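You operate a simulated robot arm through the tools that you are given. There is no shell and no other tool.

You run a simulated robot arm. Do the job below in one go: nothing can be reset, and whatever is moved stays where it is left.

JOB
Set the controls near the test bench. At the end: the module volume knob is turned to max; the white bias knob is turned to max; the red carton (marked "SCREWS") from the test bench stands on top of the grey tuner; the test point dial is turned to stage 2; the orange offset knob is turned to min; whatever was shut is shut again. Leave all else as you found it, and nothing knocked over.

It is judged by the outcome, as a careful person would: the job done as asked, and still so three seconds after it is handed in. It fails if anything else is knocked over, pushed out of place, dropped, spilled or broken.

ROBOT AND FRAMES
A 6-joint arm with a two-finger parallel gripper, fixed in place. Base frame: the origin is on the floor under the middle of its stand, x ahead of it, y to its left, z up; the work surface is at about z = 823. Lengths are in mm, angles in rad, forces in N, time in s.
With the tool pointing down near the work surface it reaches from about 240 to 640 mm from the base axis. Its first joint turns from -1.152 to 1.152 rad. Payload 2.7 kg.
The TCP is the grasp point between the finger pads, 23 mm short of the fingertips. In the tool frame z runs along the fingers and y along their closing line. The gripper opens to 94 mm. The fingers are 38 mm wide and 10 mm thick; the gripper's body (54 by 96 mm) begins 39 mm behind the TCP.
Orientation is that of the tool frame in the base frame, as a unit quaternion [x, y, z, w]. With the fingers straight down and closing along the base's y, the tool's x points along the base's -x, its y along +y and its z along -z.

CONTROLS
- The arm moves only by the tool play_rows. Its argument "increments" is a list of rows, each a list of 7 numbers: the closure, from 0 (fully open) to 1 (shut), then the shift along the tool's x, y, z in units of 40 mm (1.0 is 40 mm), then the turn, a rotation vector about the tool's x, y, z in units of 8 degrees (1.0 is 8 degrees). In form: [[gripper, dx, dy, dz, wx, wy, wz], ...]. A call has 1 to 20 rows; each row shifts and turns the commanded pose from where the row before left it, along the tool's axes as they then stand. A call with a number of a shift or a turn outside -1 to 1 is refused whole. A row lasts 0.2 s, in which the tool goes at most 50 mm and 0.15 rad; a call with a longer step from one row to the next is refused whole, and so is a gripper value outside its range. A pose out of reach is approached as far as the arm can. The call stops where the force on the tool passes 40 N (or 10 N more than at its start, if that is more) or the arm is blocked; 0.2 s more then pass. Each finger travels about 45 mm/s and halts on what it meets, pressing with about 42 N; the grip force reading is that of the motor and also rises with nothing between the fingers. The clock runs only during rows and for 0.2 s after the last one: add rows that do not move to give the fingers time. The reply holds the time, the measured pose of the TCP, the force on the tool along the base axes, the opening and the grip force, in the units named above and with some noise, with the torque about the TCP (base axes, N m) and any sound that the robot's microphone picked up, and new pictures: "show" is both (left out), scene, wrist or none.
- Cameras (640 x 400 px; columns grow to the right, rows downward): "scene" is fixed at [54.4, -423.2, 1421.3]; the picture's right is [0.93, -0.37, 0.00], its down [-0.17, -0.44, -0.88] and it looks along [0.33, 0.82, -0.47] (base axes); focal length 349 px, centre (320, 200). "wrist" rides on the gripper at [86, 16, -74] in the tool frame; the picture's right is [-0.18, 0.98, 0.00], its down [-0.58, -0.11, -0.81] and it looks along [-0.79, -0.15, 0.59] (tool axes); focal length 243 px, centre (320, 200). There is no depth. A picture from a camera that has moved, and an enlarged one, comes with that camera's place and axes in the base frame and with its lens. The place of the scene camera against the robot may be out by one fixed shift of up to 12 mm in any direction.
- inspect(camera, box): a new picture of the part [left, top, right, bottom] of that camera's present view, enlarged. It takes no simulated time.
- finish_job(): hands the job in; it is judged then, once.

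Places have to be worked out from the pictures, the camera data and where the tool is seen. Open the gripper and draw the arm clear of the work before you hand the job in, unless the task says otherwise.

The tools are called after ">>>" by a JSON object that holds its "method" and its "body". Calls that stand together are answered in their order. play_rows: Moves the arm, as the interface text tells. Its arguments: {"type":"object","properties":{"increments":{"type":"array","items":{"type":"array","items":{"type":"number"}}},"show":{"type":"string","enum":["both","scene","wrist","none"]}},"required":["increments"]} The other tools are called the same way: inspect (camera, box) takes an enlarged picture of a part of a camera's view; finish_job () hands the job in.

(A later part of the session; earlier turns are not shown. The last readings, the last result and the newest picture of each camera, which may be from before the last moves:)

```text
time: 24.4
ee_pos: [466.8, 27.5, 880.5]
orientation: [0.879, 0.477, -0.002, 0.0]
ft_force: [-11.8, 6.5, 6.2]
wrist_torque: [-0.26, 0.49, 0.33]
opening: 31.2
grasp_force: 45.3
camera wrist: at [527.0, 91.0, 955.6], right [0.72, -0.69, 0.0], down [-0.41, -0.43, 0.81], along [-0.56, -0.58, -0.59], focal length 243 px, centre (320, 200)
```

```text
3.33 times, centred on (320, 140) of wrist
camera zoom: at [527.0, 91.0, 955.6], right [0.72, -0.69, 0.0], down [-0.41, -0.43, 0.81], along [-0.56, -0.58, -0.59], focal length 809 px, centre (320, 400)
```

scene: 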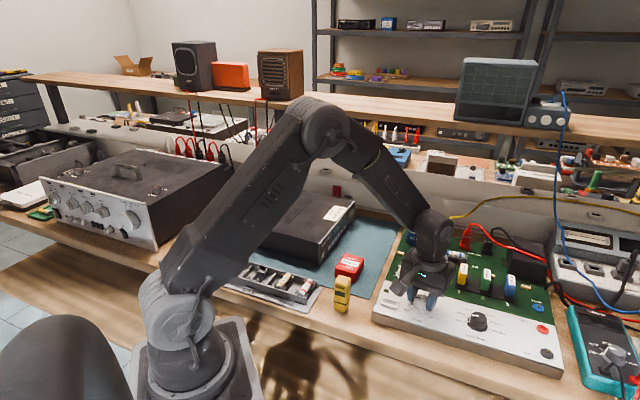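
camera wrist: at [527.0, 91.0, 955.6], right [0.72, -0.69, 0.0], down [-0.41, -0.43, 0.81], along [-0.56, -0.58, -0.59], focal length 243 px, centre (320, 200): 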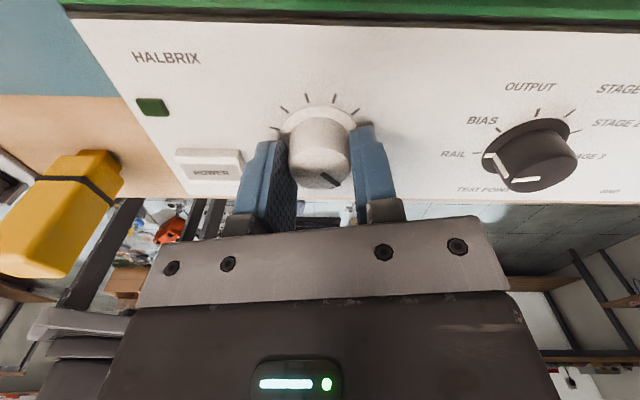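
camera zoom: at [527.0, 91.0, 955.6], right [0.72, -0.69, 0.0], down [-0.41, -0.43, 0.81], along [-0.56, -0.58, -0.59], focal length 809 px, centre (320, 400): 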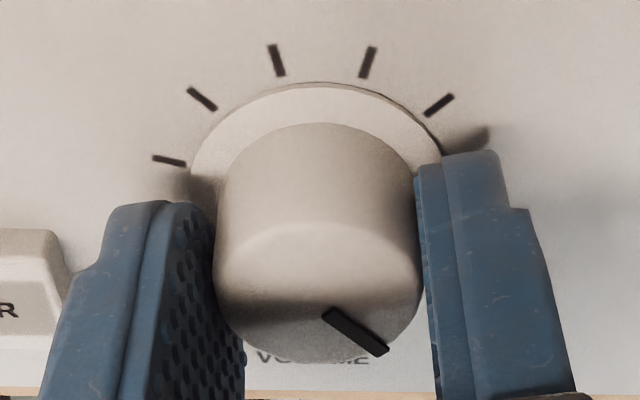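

Torque rose to 0.33 N·m, so the knob is at its stop. I release, rise 84 mm, and turn the wrist back to about 0.

>>> {"method": "play_rows", "body": {"increments": [[0.55, 0, 0, 0, 0, 0, 0], [0.5, 0, 0, 0, 0, 0, 0], [0.5, 0, 0, -0.7, 0, 0, 0], [0.5, 0, 0, -0.7, 0, 0, 0], [0.5, 0, 0, -0.7, 0, 0, 0], [0.5, 0, 0, 0, 0, 0, -1], [0.5, 0, 0, 0, 0, 0, -1], [0.5, 0, 0, 0, 0, 0, -1], [0.5, 0, 0, 0, 0, 0, -1], [0.5, 0, 0, 0, 0, 0, -1], [0.5, 0, 0, 0, 0, 0, -1], [0.5, 0, 0, 0, 0, 0, -1], [0.5, 0, 0, 0, 0, 0, -1], [0.5, 0, 0, 0, 0, 0, -1], [0.5, 0, 0, 0, 0, 0, -1], [0.5, 0, 0, 0, 0, 0, -1], [0.5, 0, 0, 0, 0, 0, -1], [0.5, 0, 0, 0, 0, 0, -1], [0.5, 0, 0, 0, 0, 0, -1], [0.5, 0, 0, 0, 0, 0, -1]], "show": "both"}}

>>> {"method": "inspect", "body": {"camera": "wrist", "box": [260, 20, 388, 100]}}

>>> {"method": "inspect", "body": {"camera": "scene", "box": [370, 210, 580, 390]}}

```text
time: 28.6
ee_pos: [467.8, 26.6, 964.9]
orientation: [0.025, 1.0, -0.001, -0.001]
ft_force: [0.1, -0.8, -0.2]
wrist_torque: [-0.02, -0.02, -0.05]
opening: 47.1
grasp_force: 0.0
camera wrist: at [382.0, 46.8, 1040.2], right [0.23, 0.97, 0.0], down [0.58, -0.14, 0.81], along [0.78, -0.19, -0.59], focal length 243 px, centre (320, 200)
```

scene: 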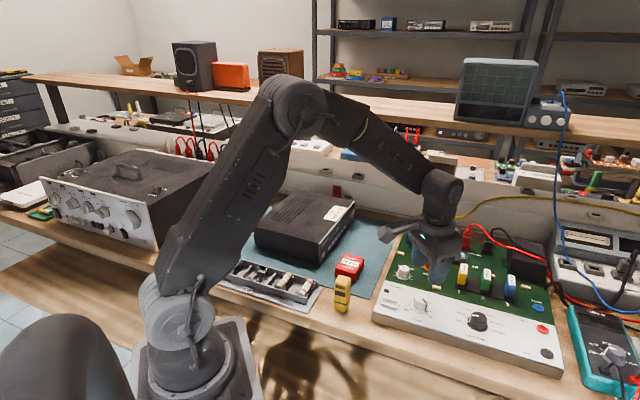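
wrist: 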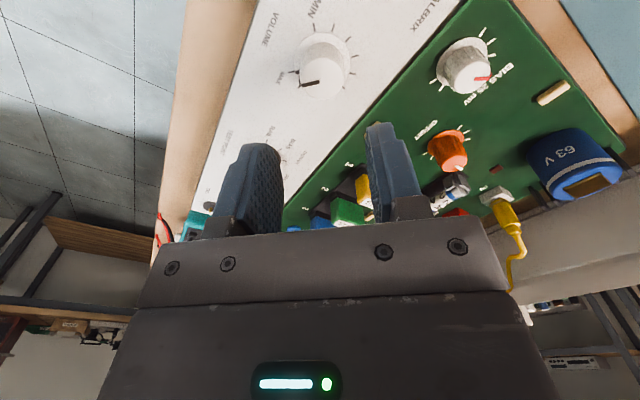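

```text
5.00 times, centred on (324, 60) of wrist
camera zoom: at [382.0, 46.8, 1040.2], right [0.23, 0.97, 0.0], down [0.58, -0.14, 0.81], along [0.78, -0.19, -0.59], focal length 1213 px, centre (300, 900)
```

zoom: 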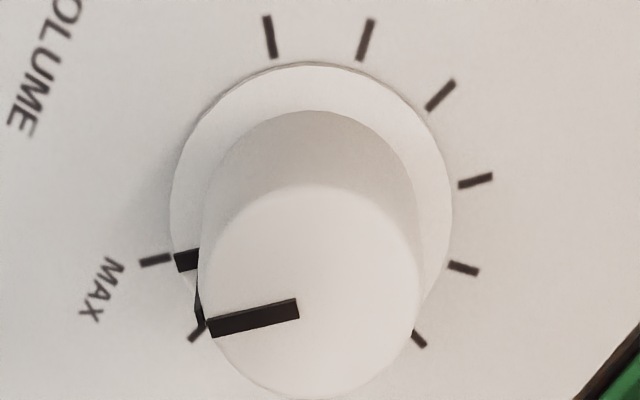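

```text
2.22 times, centred on (475, 300) of scene
camera zoom: at [54.4, -423.2, 1421.3], right [0.93, -0.37, 0.0], down [-0.17, -0.44, -0.88], along [0.33, 0.82, -0.47], focal length 776 px, centre (-24, -22)
```

zoom: 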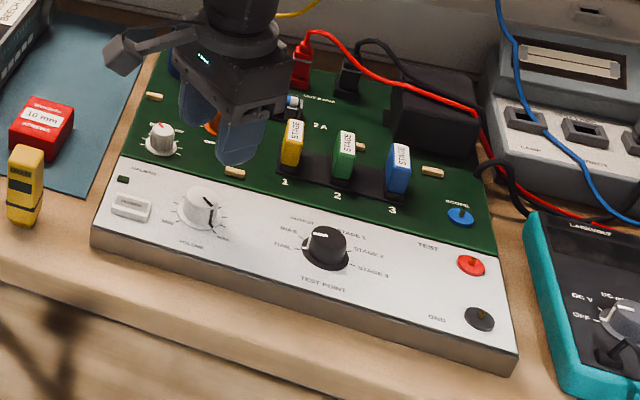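

The volume pointer lines up with MAX. Next I move to above the test point dial at about (545, -56), at yaw ≈ -29°.

>>> {"method": "play_rows", "body": {"increments": [[0.45, -0.5125, -0.4906, 0, 0, 0, 0], [0.45, -0.5125, -0.4906, 0, 0, 0, 0], [0.45, -0.5125, -0.4906, 0, 0, 0, 0], [0.45, -0.5125, -0.4906, 0, 0, 0, 0], [0.45, 0, 0, 0, 0, 0, -1], [0.45, 0, 0, 0, 0, 0, -1], [0.45, 0, 0, 0, 0, 0, -1], [0.45, 0, 0, 0, 0, 0, -1], [0.45, 0, 0, 0, 0, 0, 0]], "show": "wrist"}}

>>> {"method": "inspect", "body": {"camera": "wrist", "box": [256, 30, 384, 110]}}

```text
time: 30.6
ee_pos: [545.8, -55.1, 965.0]
orientation: [-0.251, 0.968, -0.001, 0.0]
ft_force: [0.8, 0.9, -0.9]
wrist_torque: [-0.01, 0.01, 0.0]
opening: 51.7
grasp_force: 0.1
camera wrist: at [461.6, -83.6, 1040.2], right [-0.32, 0.95, 0.0], down [0.56, 0.19, 0.81], along [0.76, 0.25, -0.59], focal length 243 px, centre (320, 200)
```

wrist: 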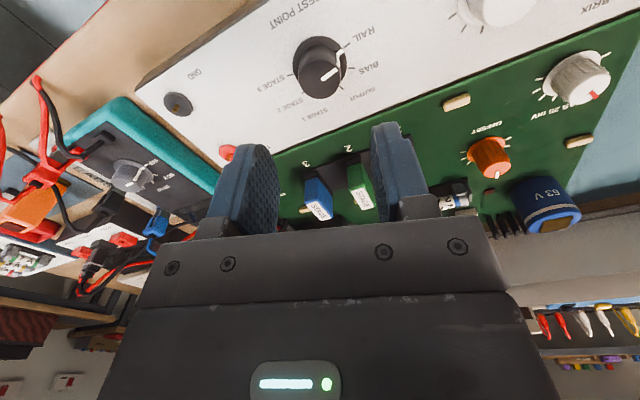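

```text
5.00 times, centred on (320, 70) of wrist
camera zoom: at [461.6, -83.6, 1040.2], right [-0.32, 0.95, 0.0], down [0.56, 0.19, 0.81], along [0.76, 0.25, -0.59], focal length 1213 px, centre (320, 850)
```

zoom: 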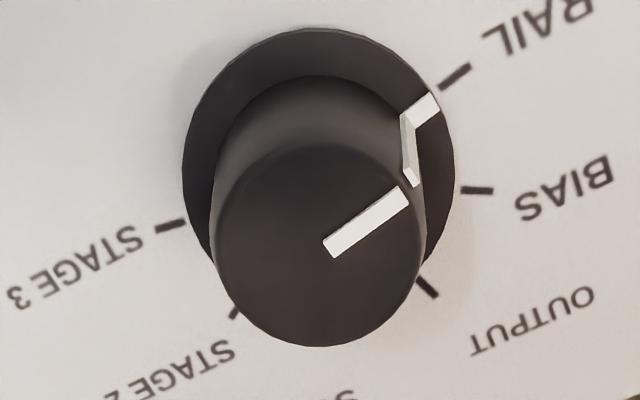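

Well centred. I descend around the dial and verify before gripping.

>>> {"method": "play_rows", "body": {"increments": [[0.47, 0.01, 0, 0.7, 0, 0, 0], [0.47, 0, 0, 0.7, 0, 0, 0], [0.47, 0, 0, 0.7, 0, 0, 0], [0.47, 0, 0, 0, 0, 0, 0]], "show": "wrist"}}

>>> {"method": "inspect", "body": {"camera": "wrist", "box": [224, 80, 416, 200]}}

```text
time: 31.6
ee_pos: [547.0, -56.7, 879.4]
orientation: [-0.25, 0.968, -0.001, 0.0]
ft_force: [-0.2, 0.7, -0.2]
wrist_torque: [-0.02, 0.02, -0.03]
opening: 49.8
grasp_force: 0.2
camera wrist: at [463.3, -85.2, 954.6], right [-0.32, 0.95, 0.0], down [0.56, 0.19, 0.81], along [0.77, 0.25, -0.59], focal length 243 px, centre (320, 200)
```

wrist: 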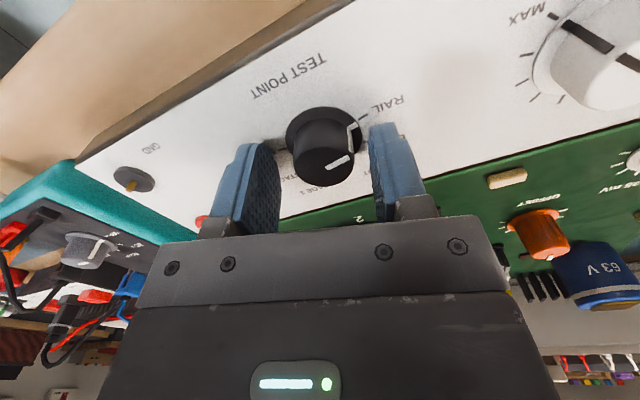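

```text
3.33 times, centred on (320, 140) of wrist
camera zoom: at [463.3, -85.2, 954.6], right [-0.32, 0.95, 0.0], down [0.56, 0.19, 0.81], along [0.77, 0.25, -0.59], focal length 809 px, centre (320, 400)
```

zoom: 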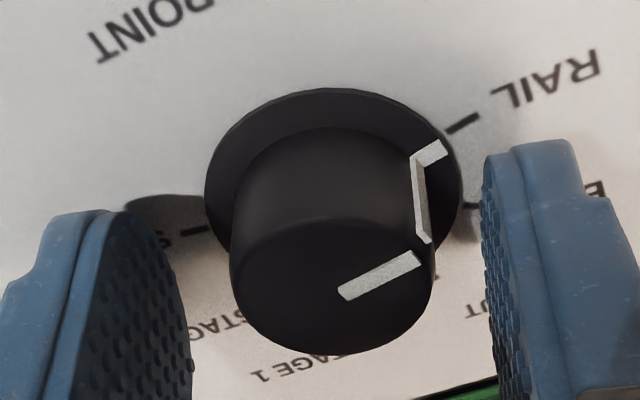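

The dial sits about 2 mm off toward tool +y and slightly +x. I correct that, grip, and turn clockwise 40° in one call.

>>> {"method": "play_rows", "body": {"increments": [[0.47, 0.03, 0.0475, 0, 0, 0, 0], [0.8, 0, 0, 0, 0, 0, 0], [1, 0, 0, 0, 0, 0, 0], [1, 0, 0, 0, 0, 0, 0], [1, 0, 0, 0, 0, 0, 1], [1, 0, 0, 0, 0, 0, 1], [1, 0, 0, 0, 0, 0, 1], [1, 0, 0, 0, 0, 0, 1], [1, 0, 0, 0, 0, 0, 1]], "show": "wrist"}}

>>> {"method": "inspect", "body": {"camera": "wrist", "box": [224, 80, 416, 200]}}

```text
time: 33.6
ee_pos: [543.7, -55.5, 880.2]
orientation: [0.098, 0.995, 0.0, 0.0]
ft_force: [16.3, -9.1, -28.5]
wrist_torque: [0.09, -0.65, -0.04]
opening: 30.4
grasp_force: 45.3
camera wrist: at [462.1, -23.2, 954.5], right [0.37, 0.93, 0.0], down [0.55, -0.22, 0.81], along [0.75, -0.3, -0.59], focal length 243 px, centre (320, 200)
```

wrist: 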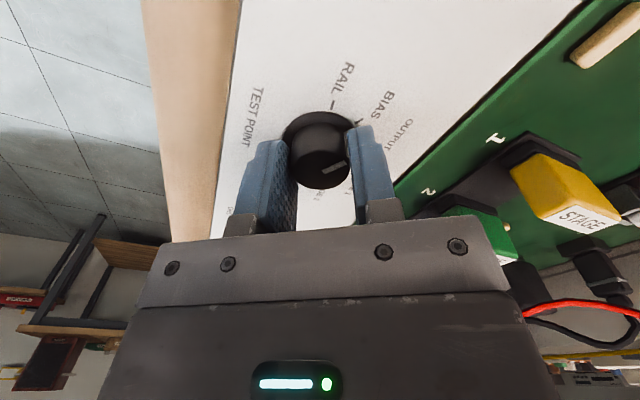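

```text
3.33 times, centred on (320, 140) of wrist
camera zoom: at [462.1, -23.2, 954.5], right [0.37, 0.93, 0.0], down [0.55, -0.22, 0.81], along [0.75, -0.3, -0.59], focal length 809 px, centre (320, 400)
```

zoom: 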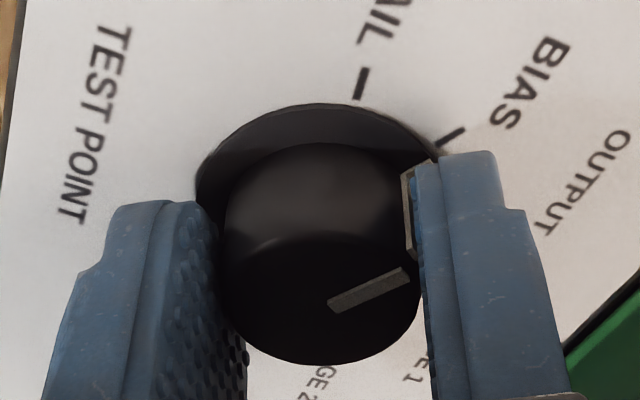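

The dial follows. I release to relax the forces, regrip, and turn 40° more.

>>> {"method": "play_rows", "body": {"increments": [[0.6, 0, 0, 0, 0, 0, 0], [0.55, 0, 0, 0, 0, 0, 0], [0.8, 0, 0, 0, 0, 0, 0], [1, 0, 0, 0, 0, 0, 0], [1, 0, 0, 0, 0, 0, 0], [1, 0, 0, 0, 0, 0, 1], [1, 0, 0, 0, 0, 0, 1], [1, 0, 0, 0, 0, 0, 1], [1, 0, 0, 0, 0, 0, 1], [1, 0, 0, 0, 0, 0, 1]], "show": "wrist"}}

>>> {"method": "inspect", "body": {"camera": "wrist", "box": [224, 80, 416, 200]}}

```text
time: 35.8
ee_pos: [544.6, -54.2, 882.2]
orientation: [0.431, 0.902, 0.0, 0.003]
ft_force: [9.1, -0.5, 4.2]
wrist_torque: [-0.2, 0.34, 0.0]
opening: 30.5
grasp_force: 45.0
camera wrist: at [501.9, 22.9, 956.2], right [0.88, 0.47, 0.0], down [0.28, -0.52, 0.81], along [0.38, -0.71, -0.59], focal length 243 px, centre (320, 200)
```

wrist: 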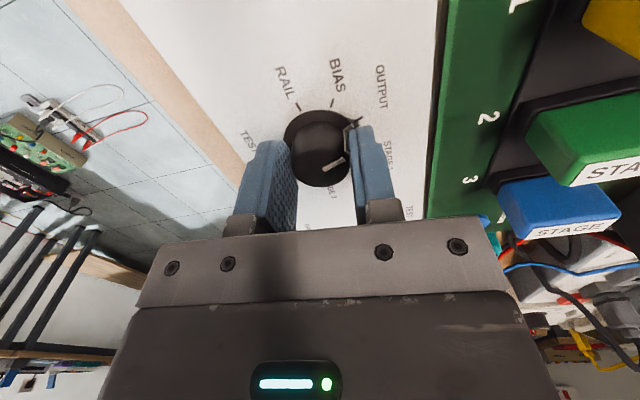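

```text
3.33 times, centred on (320, 140) of wrist
camera zoom: at [501.9, 22.9, 956.2], right [0.88, 0.47, 0.0], down [0.28, -0.52, 0.81], along [0.38, -0.71, -0.59], focal length 809 px, centre (320, 400)
```

zoom: 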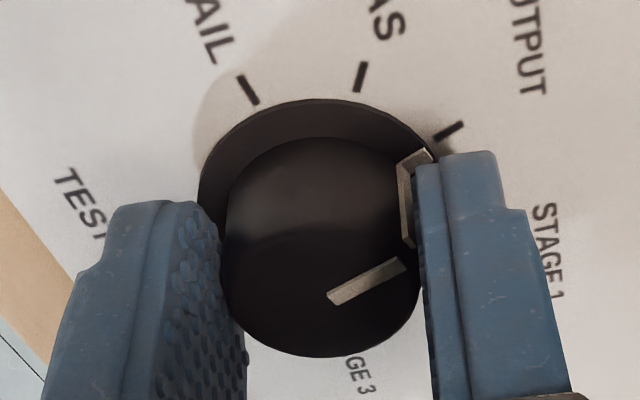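

The pointer is now at OUTPUT with low forces. I turn 40° more on the same grip.

>>> {"method": "play_rows", "body": {"increments": [[1, 0, 0, 0, 0, 0, 1], [1, 0, 0, 0, 0, 0, 1], [1, 0, 0, 0, 0, 0, 1], [1, 0, 0, 0, 0, 0, 1], [1, 0, 0, 0, 0, 0, 1]], "show": "none"}}

```text
time: 37.0
ee_pos: [544.7, -53.4, 881.8]
orientation: [0.714, 0.7, 0.003, 0.003]
ft_force: [30.3, 11.3, -6.7]
wrist_torque: [-0.5, -0.2, 0.11]
opening: 30.6
grasp_force: 45.5
```

Side force is 32 N, so I release and look at where the pointer stands.

>>> {"method": "play_rows", "body": {"increments": [[0.6, 0, 0, 0, 0, 0, 0], [0.5, 0, 0, 0, 0, 0, 0], [0.5, 0, 0, 0, 0, 0, 0]], "show": "wrist"}}

>>> {"method": "inspect", "body": {"camera": "wrist", "box": [224, 80, 416, 200]}}

```text
time: 37.8
ee_pos: [541.3, -55.6, 881.2]
orientation: [0.714, 0.701, -0.002, 0.0]
ft_force: [-0.6, 0.7, 0.0]
wrist_torque: [-0.02, 0.02, 0.02]
opening: 46.7
grasp_force: 0.1
camera wrist: at [559.7, 30.4, 955.6], right [0.98, -0.2, 0.0], down [-0.12, -0.58, 0.81], along [-0.16, -0.79, -0.59], focal length 243 px, centre (320, 200)
```

wrist: 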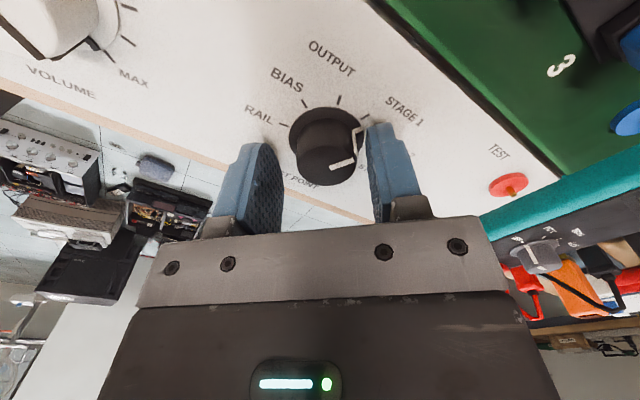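

```text
3.33 times, centred on (320, 140) of wrist
camera zoom: at [559.7, 30.4, 955.6], right [0.98, -0.2, 0.0], down [-0.12, -0.58, 0.81], along [-0.16, -0.79, -0.59], focal length 809 px, centre (320, 400)
```

zoom: 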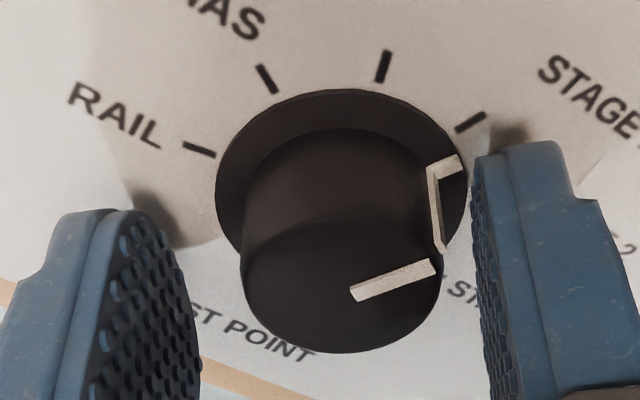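

The pointer is a little past STAGE 1 (I measure about 16° against 25.6° for the tick, with STAGE 2 at -14.6°). I recentre 3 mm, regrip, and turn about 31°.

>>> {"method": "play_rows", "body": {"increments": [[0.5, -0.0125, 0.075, 0, 0, 0, 0], [0.8, 0, 0, 0, 0, 0, 0], [1, 0, 0, 0, 0, 0, 0], [1, 0, 0, 0, 0, 0, 0], [1, 0, 0, 0, 0, 0, 1], [1, 0, 0, 0, 0, 0, 1], [1, 0, 0, 0, 0, 0, 1], [1, 0, 0, 0, 0, 0, 0.8], [1, 0, 0, 0, 0, 0, 0]], "show": "wrist"}}

>>> {"method": "inspect", "body": {"camera": "wrist", "box": [224, 80, 416, 200]}}

```text
time: 39.8
ee_pos: [545.4, -55.8, 881.8]
orientation: [0.872, 0.489, -0.002, -0.001]
ft_force: [-4.7, 2.7, -2.6]
wrist_torque: [0.74, -0.57, 0.0]
opening: 30.3
grasp_force: 44.9
camera wrist: at [604.4, 9.2, 955.5], right [0.74, -0.67, 0.0], down [-0.4, -0.44, 0.81], along [-0.54, -0.6, -0.59], focal length 243 px, centre (320, 200)
```

wrist: 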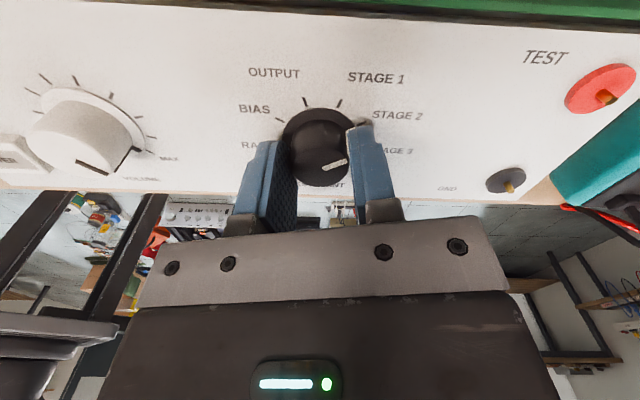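

```text
3.33 times, centred on (320, 140) of wrist
camera zoom: at [604.4, 9.2, 955.5], right [0.74, -0.67, 0.0], down [-0.4, -0.44, 0.81], along [-0.54, -0.6, -0.59], focal length 809 px, centre (320, 400)
```

zoom: 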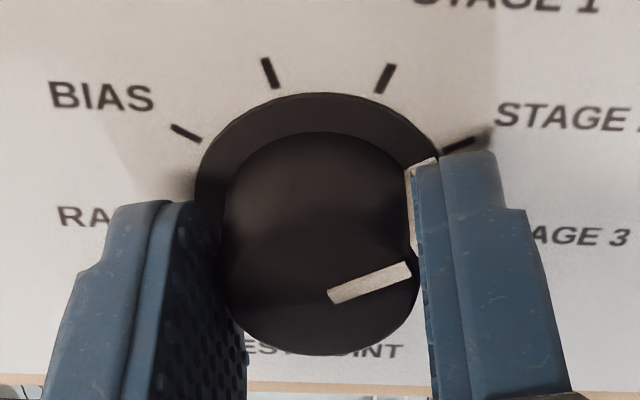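

The pointer measures -14.5°, which matches STAGE 2. I release, rise, and turn the wrist back to check from above.

>>> {"method": "play_rows", "body": {"increments": [[0.6, 0, 0, 0, 0, 0, 0], [0.5, 0, 0, 0, 0, 0, 0], [0.5, 0, 0, -0.7, 0, 0, 0], [0.5, 0, 0, -0.7, 0, 0, 0], [0.5, 0, 0, -0.7, 0, 0, 0], [0.5, 0, 0, 0, 0, 0, -1], [0.5, 0, 0, 0, 0, 0, -1], [0.5, 0, 0, 0, 0, 0, -1], [0.5, 0, 0, 0, 0, 0, -1], [0.5, 0, 0, 0, 0, 0, -1], [0.5, 0, 0, 0, 0, 0, -1], [0.5, 0, 0, 0, 0, 0, -1], [0.5, 0, 0, 0, 0, 0, -1], [0.5, 0, 0, 0, 0, 0, -1], [0.5, 0, 0, 0, 0, 0, -1], [0.5, 0, 0, 0, 0, 0, -1], [0.5, 0, 0, 0, 0, 0, -1], [0.5, 0, 0, 0, 0, 0, -1], [0.5, 0, 0, 0, 0, 0, -1], [0.5, 0, 0, 0, 0, 0, -1]], "show": "wrist"}}

>>> {"method": "inspect", "body": {"camera": "wrist", "box": [256, 30, 384, 110]}}

>>> {"method": "inspect", "body": {"camera": "scene", "box": [445, 290, 525, 350]}}

```text
time: 44.0
ee_pos: [545.8, -56.1, 965.3]
orientation: [0.011, 1.0, -0.001, 0.0]
ft_force: [0.7, 0.4, 0.2]
wrist_torque: [0.05, 0.02, -0.03]
opening: 47.1
grasp_force: 0.1
camera wrist: at [459.6, -38.1, 1040.1], right [0.21, 0.98, 0.0], down [0.58, -0.12, 0.81], along [0.79, -0.17, -0.59], focal length 243 px, centre (320, 200)
```

wrist: 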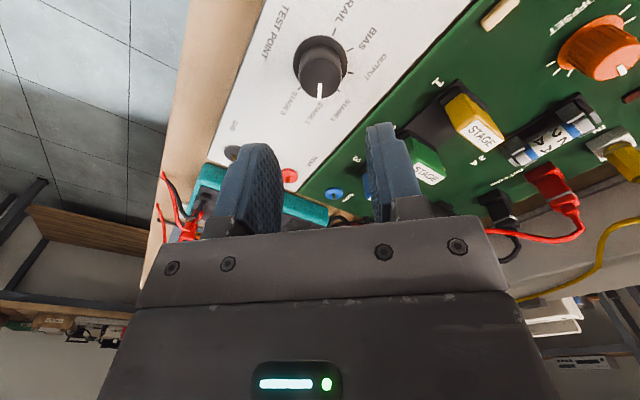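

```text
5.00 times, centred on (320, 70) of wrist
camera zoom: at [459.6, -38.1, 1040.1], right [0.21, 0.98, 0.0], down [0.58, -0.12, 0.81], along [0.79, -0.17, -0.59], focal length 1213 px, centre (320, 850)
```

zoom: 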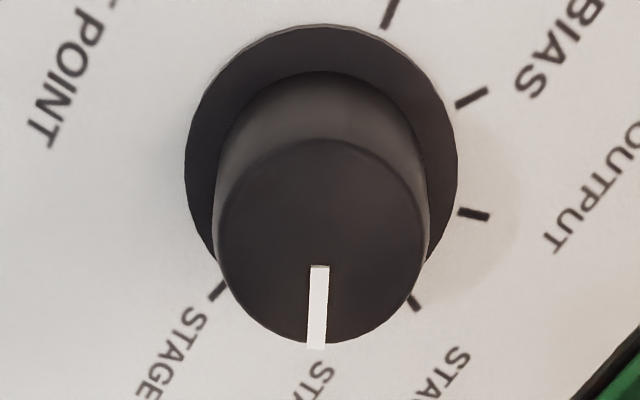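

```text
6.67 times, centred on (485, 320) of scene
camera zoom: at [54.4, -423.2, 1421.3], right [0.93, -0.37, 0.0], down [-0.17, -0.44, -0.88], along [0.33, 0.82, -0.47], focal length 2329 px, centre (-780, -600)
```

zoom: 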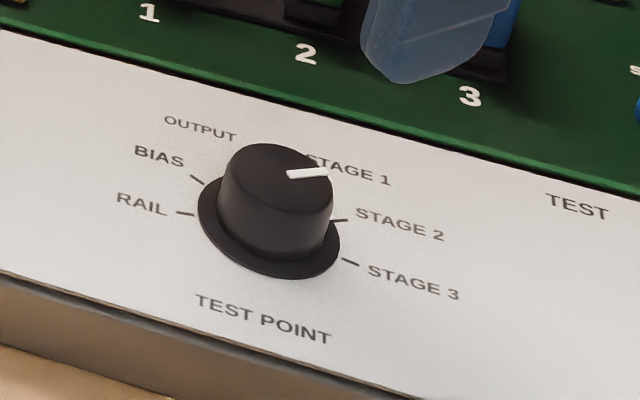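

The dial is at STAGE 2. Next I move at the same height to above the white bias knob at (490, 128), with yaw ≈ -23°.

>>> {"method": "play_rows", "body": {"increments": [[0.5, 0.2483, 0.7629, 0, 0, 0, 0], [0.5, 0.2483, 0.7629, 0, 0, 0, 0], [0.5, 0.2483, 0.7629, 0, 0, 0, 0], [0.5, 0.2483, 0.7629, 0, 0, 0, 0], [0.5, 0.2483, 0.7629, 0, 0, 0, 0], [0.5, 0.2483, 0.7629, 0, 0, 0, 0], [0.5, 0, 0, 0, 0, 0, -1], [0.5, 0, 0, 0, 0, 0, -1], [0.5, 0, 0, 0, 0, 0, -1], [0.5, 0, 0, 0, 0, 0, 0]], "show": "both"}}

>>> {"method": "inspect", "body": {"camera": "wrist", "box": [256, 30, 384, 110]}}

```text
time: 46.2
ee_pos: [490.9, 127.9, 964.5]
orientation: [-0.196, 0.981, -0.001, 0.0]
ft_force: [0.3, -0.2, 0.2]
wrist_torque: [-0.01, -0.03, 0.01]
opening: 47.1
grasp_force: 0.0
camera wrist: at [405.0, 108.6, 1039.4], right [-0.21, 0.98, 0.0], down [0.58, 0.13, 0.81], along [0.79, 0.17, -0.59], focal length 243 px, centre (320, 200)
```

scene: 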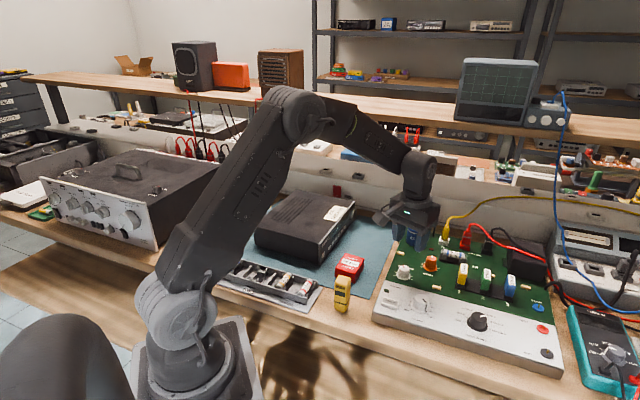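
wrist: 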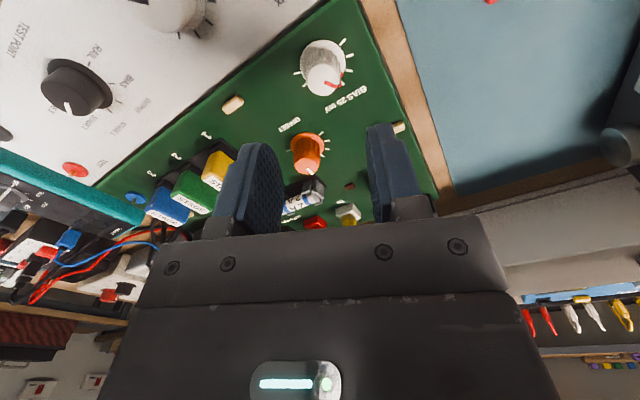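

```text
5.00 times, centred on (320, 70) of wrist
camera zoom: at [405.0, 108.6, 1039.4], right [-0.21, 0.98, 0.0], down [0.58, 0.13, 0.81], along [0.79, 0.17, -0.59], focal length 1213 px, centre (320, 850)
```

zoom: 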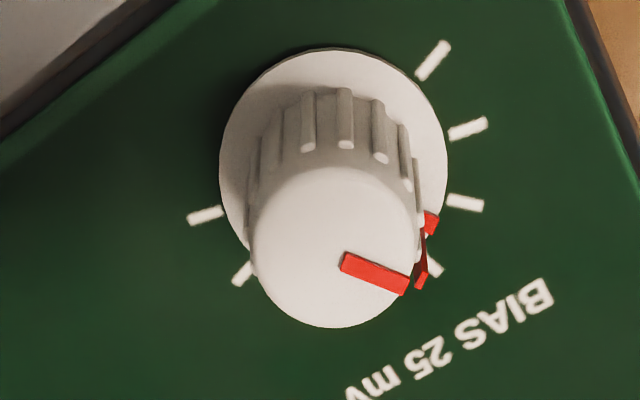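

The knob is about 1.8 mm toward tool +y. I correct that, descend, and verify.

>>> {"method": "play_rows", "body": {"increments": [[0.5, 0.0075, 0.045, 0.7, 0, 0, 0], [0.5, 0, 0, 0.7, 0, 0, 0], [0.5, 0, 0, 0.7, 0, 0, 0], [0.5, 0, 0, 0, 0, 0, 0]], "show": "wrist"}}

>>> {"method": "inspect", "body": {"camera": "wrist", "box": [224, 80, 416, 200]}}

```text
time: 47.2
ee_pos: [489.7, 130.2, 879.8]
orientation: [-0.196, 0.981, 0.0, 0.0]
ft_force: [0.6, 0.3, -0.2]
wrist_torque: [0.03, -0.01, -0.01]
opening: 47.1
grasp_force: 0.0
camera wrist: at [404.5, 111.8, 954.7], right [-0.21, 0.98, 0.0], down [0.58, 0.12, 0.81], along [0.79, 0.17, -0.59], focal length 243 px, centre (320, 200)
```

wrist: 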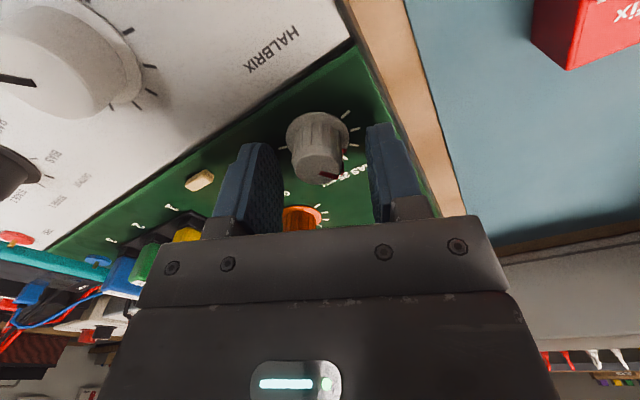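

```text
3.33 times, centred on (320, 140) of wrist
camera zoom: at [404.5, 111.8, 954.7], right [-0.21, 0.98, 0.0], down [0.58, 0.12, 0.81], along [0.79, 0.17, -0.59], focal length 809 px, centre (320, 400)
```

zoom: 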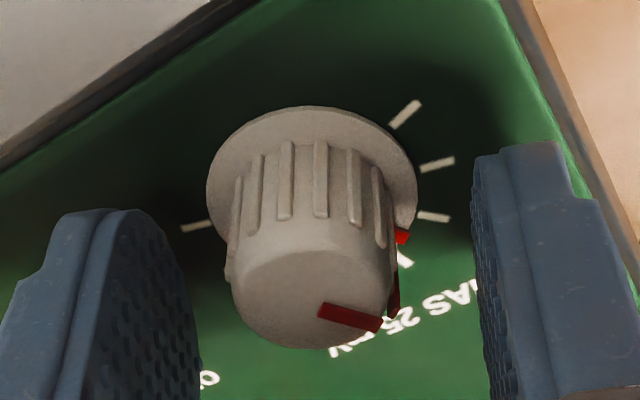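

The offset is about -1.4 mm along the closing line. I correct it, grip, and turn clockwise 40°.

>>> {"method": "play_rows", "body": {"increments": [[0.5, 0.0075, -0.035, 0, 0, 0, 0], [0.8, 0, 0, 0, 0, 0, 0], [1, 0, 0, 0, 0, 0, 0], [1, 0, 0, 0, 0, 0, 0], [1, 0, 0, 0, 0, 0, 1], [1, 0, 0, 0, 0, 0, 1], [1, 0, 0, 0, 0, 0, 1], [1, 0, 0, 0, 0, 0, 1], [1, 0, 0, 0, 0, 0, 1]], "show": "wrist"}}

>>> {"method": "inspect", "body": {"camera": "wrist", "box": [224, 80, 416, 200]}}

```text
time: 49.2
ee_pos: [491.8, 128.5, 880.4]
orientation: [0.153, 0.988, 0.0, 0.001]
ft_force: [8.6, -1.1, -6.5]
wrist_torque: [0.46, 0.77, -0.01]
opening: 23.3
grasp_force: 45.4
camera wrist: at [413.3, 169.5, 954.9], right [0.47, 0.88, 0.0], down [0.52, -0.28, 0.81], along [0.71, -0.38, -0.59], focal length 243 px, centre (320, 200)
```

wrist: 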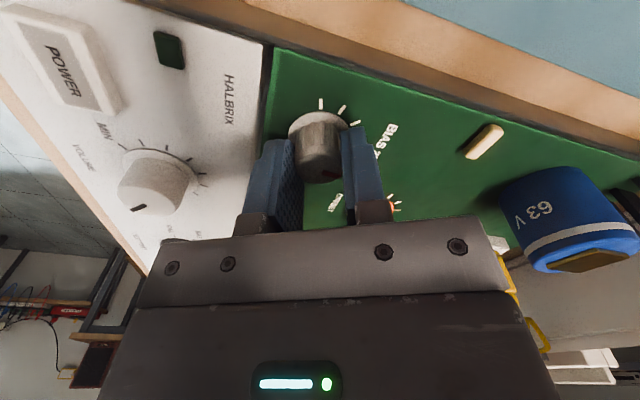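

```text
3.33 times, centred on (320, 140) of wrist
camera zoom: at [413.3, 169.5, 954.9], right [0.47, 0.88, 0.0], down [0.52, -0.28, 0.81], along [0.71, -0.38, -0.59], focal length 809 px, centre (320, 400)
```

zoom: 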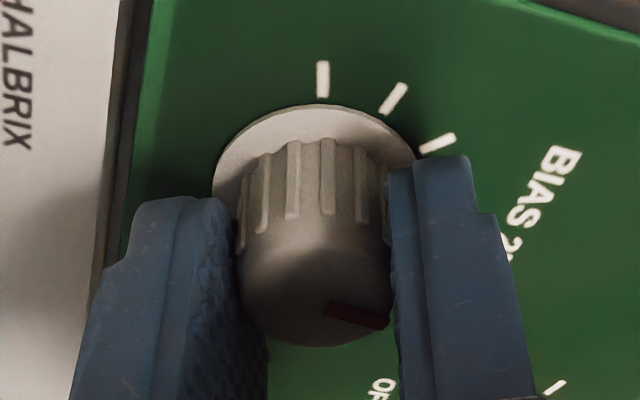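

Low forces; I continue clockwise another 40°.

>>> {"method": "play_rows", "body": {"increments": [[1, 0, 0, 0, 0, 0, 1], [1, 0, 0, 0, 0, 0, 1], [1, 0, 0, 0, 0, 0, 1], [1, 0, 0, 0, 0, 0, 1], [1, 0, 0, 0, 0, 0, 1]], "show": "none"}}

```text
time: 50.4
ee_pos: [489.5, 126.3, 880.2]
orientation: [0.482, 0.876, -0.003, -0.001]
ft_force: [6.1, -17.7, -20.2]
wrist_torque: [-0.55, -0.99, 0.02]
opening: 23.6
grasp_force: 45.3
```

Side force is 27 N, so I release, regrip, and turn another 40°.

>>> {"method": "play_rows", "body": {"increments": [[0.7, 0, 0, 0, 0, 0, 0], [0.6, 0, 0, 0, 0, 0, 0], [0.6, 0, 0, 0, 0, 0, 0], [0.85, 0, 0, 0, 0, 0, 0], [1, 0, 0, 0, 0, 0, 0], [1, 0, 0, 0, 0, 0, 0], [1, 0, 0, 0, 0, 0, 1], [1, 0, 0, 0, 0, 0, 1], [1, 0, 0, 0, 0, 0, 1], [1, 0, 0, 0, 0, 0, 1], [1, 0, 0, 0, 0, 0, 1]], "show": "wrist"}}

>>> {"method": "inspect", "body": {"camera": "wrist", "box": [224, 80, 416, 200]}}

```text
time: 52.8
ee_pos: [489.3, 127.8, 881.8]
orientation: [0.753, 0.659, -0.001, 0.001]
ft_force: [-12.6, -15.1, -1.1]
wrist_torque: [0.66, -0.07, -0.01]
opening: 23.4
grasp_force: 45.1
camera wrist: at [516.8, 211.6, 955.8], right [0.95, -0.31, 0.0], down [-0.18, -0.56, 0.81], along [-0.25, -0.77, -0.59], focal length 243 px, centre (320, 200)
```

wrist: 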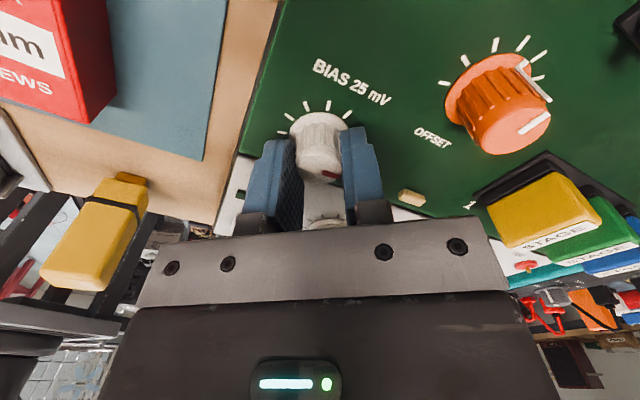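

```text
3.33 times, centred on (320, 140) of wrist
camera zoom: at [516.8, 211.6, 955.8], right [0.95, -0.31, 0.0], down [-0.18, -0.56, 0.81], along [-0.25, -0.77, -0.59], focal length 809 px, centre (320, 400)
```

zoom: 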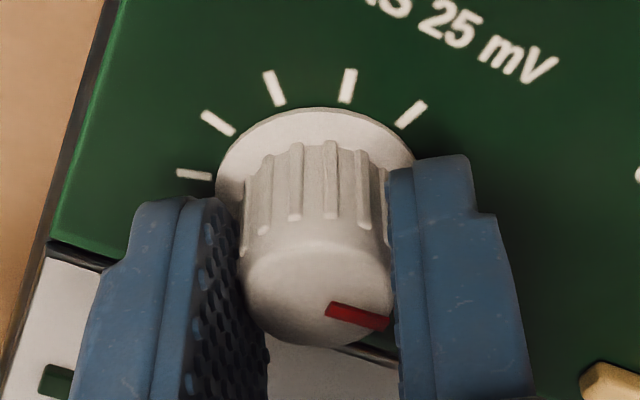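

About 24° remain to MAX. I turn that plus a hair to feel the stop.

>>> {"method": "play_rows", "body": {"increments": [[1, 0, 0, 0, 0, 0, 1], [1, 0, 0, 0, 0, 0, 1], [1, 0, 0, 0, 0, 0, 1], [1, 0, 0, 0, 0, 0, 0.3], [1, 0, 0, 0, 0, 0, 0]], "show": "wrist"}}

>>> {"method": "inspect", "body": {"camera": "wrist", "box": [224, 80, 416, 200]}}

```text
time: 54.0
ee_pos: [489.6, 127.2, 881.7]
orientation: [0.883, 0.47, -0.003, 0.0]
ft_force: [-16.8, -15.0, 1.8]
wrist_torque: [0.03, -0.19, 0.0]
opening: 23.1
grasp_force: 44.6
camera wrist: at [550.9, 190.9, 955.6], right [0.71, -0.7, 0.0], down [-0.41, -0.42, 0.81], along [-0.57, -0.58, -0.59], focal length 243 px, centre (320, 200)
```

wrist: 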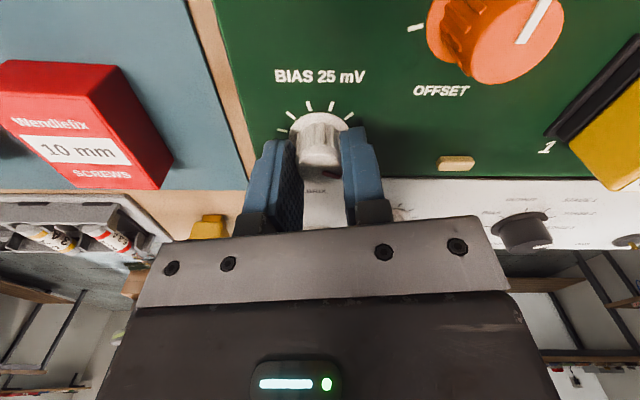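

```text
3.33 times, centred on (320, 140) of wrist
camera zoom: at [550.9, 190.9, 955.6], right [0.71, -0.7, 0.0], down [-0.41, -0.42, 0.81], along [-0.57, -0.58, -0.59], focal length 809 px, centre (320, 400)
```

zoom: 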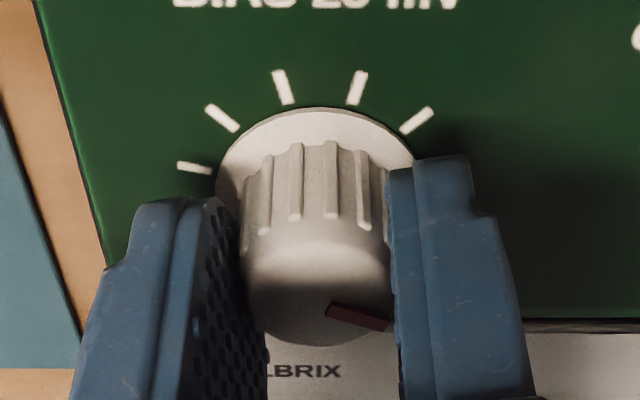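

No stop torque felt yet. I turn slightly further in a small step to find the stop.

>>> {"method": "play_rows", "body": {"increments": [[1, 0, 0, 0, 0, 0, 0.5], [1, 0, 0, 0, 0, 0, 0.5], [1, 0, 0, 0, 0, 0, 0]], "show": "none"}}

>>> {"method": "inspect", "body": {"camera": "wrist", "box": [224, 80, 416, 200]}}

```text
time: 54.8
ee_pos: [487.0, 128.9, 881.8]
orientation: [0.913, 0.409, -0.002, 0.001]
ft_force: [-14.3, -12.7, 0.8]
wrist_torque: [-0.78, 0.55, 0.02]
opening: 23.5
grasp_force: 44.8
```

```text
3.33 times, centred on (320, 140) of wrist
camera zoom: at [558.9, 181.9, 955.6], right [0.61, -0.79, 0.0], down [-0.47, -0.36, 0.81], along [-0.64, -0.49, -0.59], focal length 809 px, centre (320, 400)
```

zoom: 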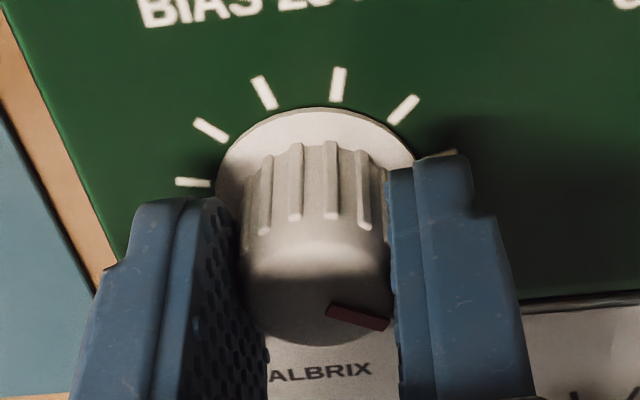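

By my measure the pointer may already be at or past the last tick. I release, rise, and turn back to see the true position against the ticks.

>>> {"method": "play_rows", "body": {"increments": [[0.65, 0, 0, 0, 0, 0, 0], [0.5, 0, 0, 0, 0, 0, 0], [0.5, 0, 0, -0.7, 0, 0, 0], [0.5, 0, 0, -0.7, 0, 0, 0], [0.5, 0, 0, -0.7, 0, 0, 0], [0.5, 0, 0, 0, 0, 0, -1], [0.5, 0, 0, 0, 0, 0, -1], [0.5, 0, 0, 0, 0, 0, -1], [0.5, 0, 0, 0, 0, 0, -1], [0.5, 0, 0, 0, 0, 0, -1], [0.5, 0, 0, 0, 0, 0, -1], [0.5, 0, 0, 0, 0, 0, -1], [0.5, 0, 0, 0, 0, 0, -1], [0.5, 0, 0, 0, 0, 0, -1], [0.5, 0, 0, 0, 0, 0, -1], [0.5, 0, 0, 0, 0, 0, -1], [0.5, 0, 0, 0, 0, 0, 0]], "show": "wrist"}}

>>> {"method": "inspect", "body": {"camera": "wrist", "box": [256, 30, 384, 110]}}

>>> {"method": "inspect", "body": {"camera": "scene", "box": [380, 250, 444, 290]}}

```text
time: 58.4
ee_pos: [489.3, 128.7, 965.9]
orientation: [0.372, 0.928, -0.001, 0.001]
ft_force: [0.2, 1.0, -0.2]
wrist_torque: [0.01, 0.01, 0.0]
opening: 47.2
grasp_force: 0.1
camera wrist: at [438.2, 200.8, 1040.6], right [0.81, 0.58, 0.0], down [0.34, -0.48, 0.81], along [0.47, -0.66, -0.59], focal length 243 px, centre (320, 200)
```

wrist: 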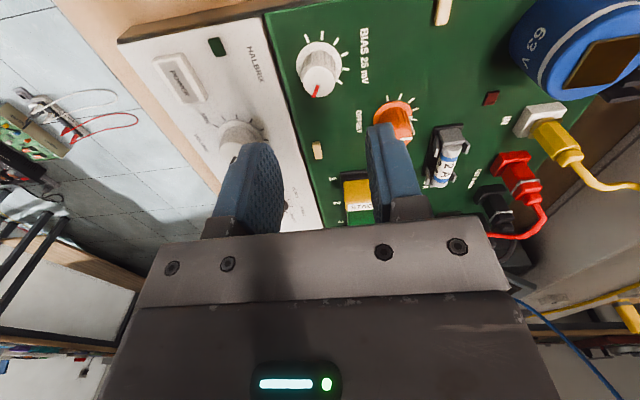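

```text
5.00 times, centred on (320, 70) of wrist
camera zoom: at [438.2, 200.8, 1040.6], right [0.81, 0.58, 0.0], down [0.34, -0.48, 0.81], along [0.47, -0.66, -0.59], focal length 1213 px, centre (320, 850)
```

zoom: 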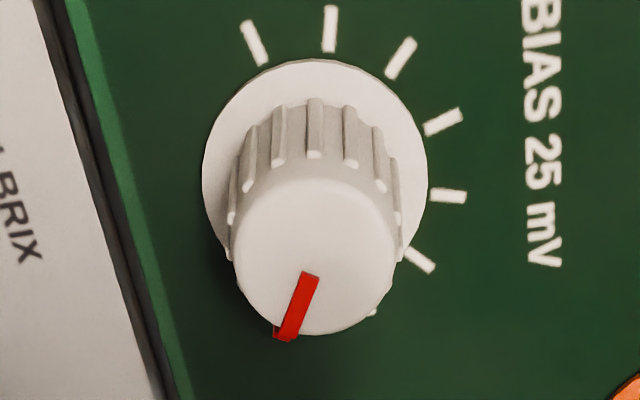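

```text
10.00 times, centred on (412, 270) of scene
camera zoom: at [54.4, -423.2, 1421.3], right [0.93, -0.37, 0.0], down [-0.17, -0.44, -0.88], along [0.33, 0.82, -0.47], focal length 3493 px, centre (-600, -500)
```

zoom: 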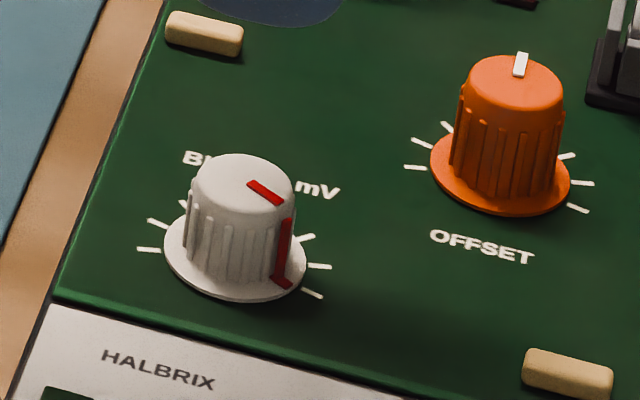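

The pointer is around -73°, just past the last tick, and turned freely, so the end stop is further round. I go back down, regrip, and feel for the stop in small steps.

>>> {"method": "play_rows", "body": {"increments": [[0.5, -0.03, -0.0165, 0.7, 0, 0, 0], [0.5, 0, 0, 0.7, 0, 0, 0], [0.5, 0, 0, 0.73, 0, 0, 0], [0.5, 0, 0, 0, 0, 0, 0]], "show": "none"}}

>>> {"method": "inspect", "body": {"camera": "wrist", "box": [224, 80, 416, 200]}}

```text
time: 59.4
ee_pos: [492.2, 128.1, 880.0]
orientation: [0.373, 0.928, -0.002, 0.001]
ft_force: [-0.3, 0.7, -0.6]
wrist_torque: [0.04, 0.0, 0.0]
opening: 47.2
grasp_force: 0.0
```

```text
3.33 times, centred on (320, 140) of wrist
camera zoom: at [440.2, 199.7, 954.3], right [0.81, 0.58, 0.0], down [0.34, -0.48, 0.81], along [0.47, -0.66, -0.59], focal length 809 px, centre (320, 400)
```

zoom: 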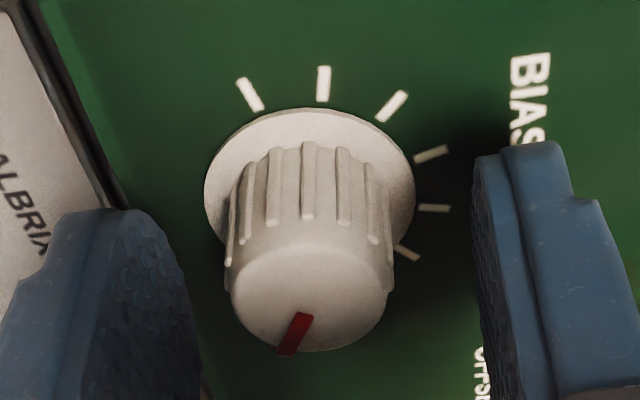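

I correct about 1.4 mm, grip, and turn 16°, watching the torque.

>>> {"method": "play_rows", "body": {"increments": [[0.5, 0.01, -0.034, 0, 0, 0, 0], [0.85, 0, 0, 0, 0, 0, 0], [1, 0, 0, 0, 0, 0, 0], [1, 0, 0, 0, 0, 0, 0], [1, 0, 0, 0, 0, 0, 1], [1, 0, 0, 0, 0, 0, 1], [1, 0, 0, 0, 0, 0, 0]], "show": "none"}}

>>> {"method": "inspect", "body": {"camera": "wrist", "box": [224, 80, 416, 200]}}

```text
time: 61.0
ee_pos: [488.9, 126.5, 881.3]
orientation: [0.499, 0.867, 0.0, 0.001]
ft_force: [8.7, 4.9, -11.3]
wrist_torque: [-0.19, -0.27, 0.61]
opening: 23.4
grasp_force: 44.9
```

```text
3.33 times, centred on (320, 140) of wrist
camera zoom: at [460.5, 209.8, 954.7], right [0.94, 0.34, 0.0], down [0.2, -0.56, 0.81], along [0.27, -0.76, -0.59], focal length 809 px, centre (320, 400)
```

zoom: 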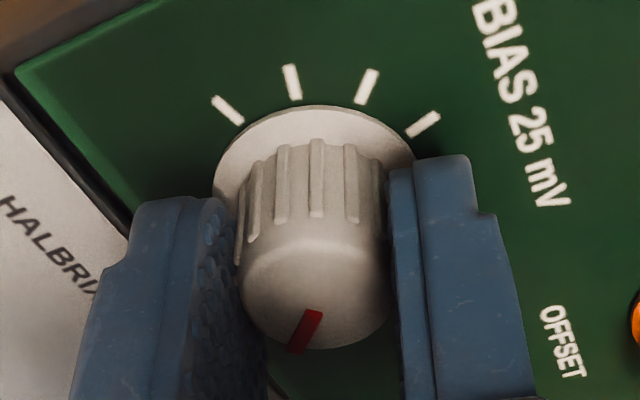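

Torque jumped to 0.61 N·m: the bias knob is at its end stop, with the pointer around -90°. I release, rise, and move over the orange offset knob at (570, 130).

>>> {"method": "play_rows", "body": {"increments": [[0.65, 0, 0, 0, 0, 0, 0], [0.5, 0, 0, 0, 0, 0, 0], [0.5, 0, 0, -0.7, 0, 0, 0], [0.5, 0, 0, -0.7, 0, 0, 0], [0.5, 0, 0, -0.7, 0, 0, 0], [0.5, -0.32, 0.584, 0, 0, 0, 0], [0.5, -0.32, 0.584, 0, 0, 0, 0], [0.5, -0.32, 0.584, 0, 0, 0, 0], [0.5, 0, 0, 0, 0, 0, 1], [0.5, 0, 0, 0, 0, 0, 0]], "show": "both"}}

>>> {"method": "inspect", "body": {"camera": "wrist", "box": [256, 30, 384, 110]}}

>>> {"method": "inspect", "body": {"camera": "scene", "box": [380, 250, 444, 290]}}

```text
time: 63.2
ee_pos: [569.1, 129.7, 965.5]
orientation: [0.558, 0.83, 0.0, 0.001]
ft_force: [0.0, 0.0, -0.3]
wrist_torque: [0.0, -0.02, 0.04]
opening: 47.1
grasp_force: 0.0
camera wrist: at [552.4, 216.3, 1040.1], right [0.98, 0.2, 0.0], down [0.12, -0.58, 0.81], along [0.16, -0.79, -0.59], focal length 243 px, centre (320, 200)
```

scene: 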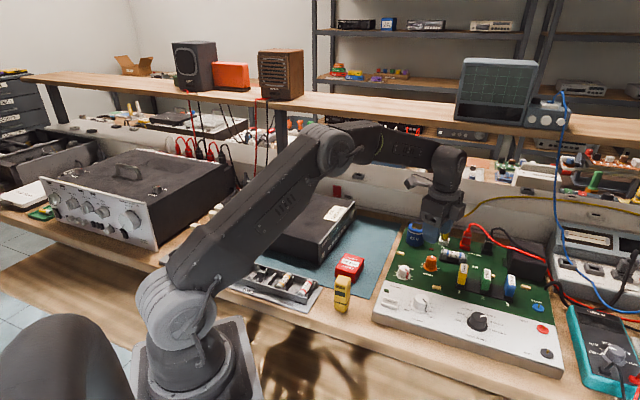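
wrist: 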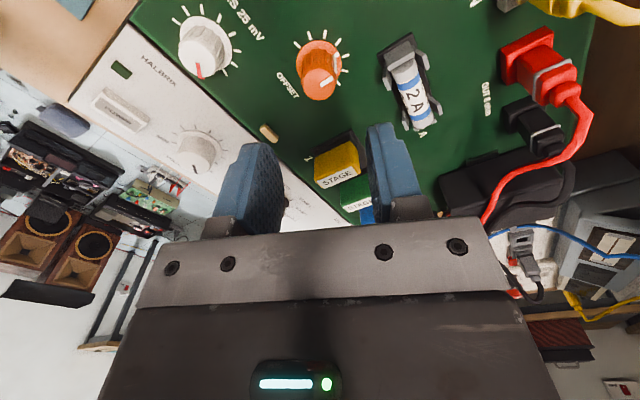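

```text
5.00 times, centred on (320, 70) of wrist
camera zoom: at [552.4, 216.3, 1040.1], right [0.98, 0.2, 0.0], down [0.12, -0.58, 0.81], along [0.16, -0.79, -0.59], focal length 1213 px, centre (320, 850)
```

zoom: 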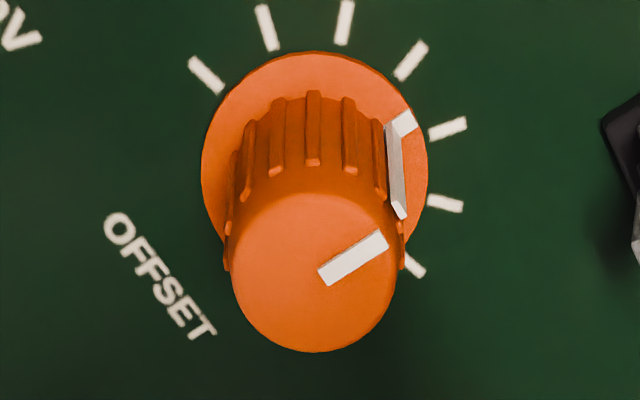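

```text
10.00 times, centred on (412, 270) of scene
camera zoom: at [54.4, -423.2, 1421.3], right [0.93, -0.37, 0.0], down [-0.17, -0.44, -0.88], along [0.33, 0.82, -0.47], focal length 3493 px, centre (-600, -500)
```

zoom: 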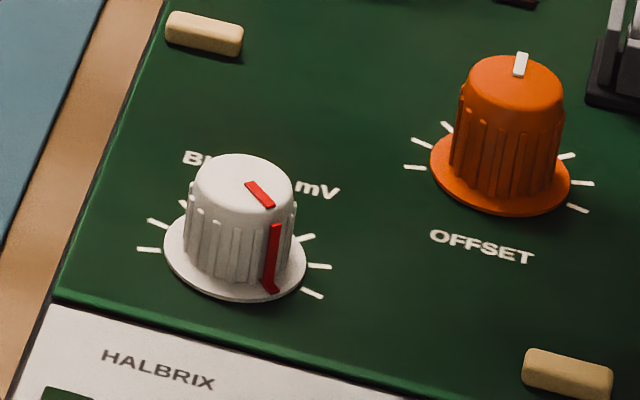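

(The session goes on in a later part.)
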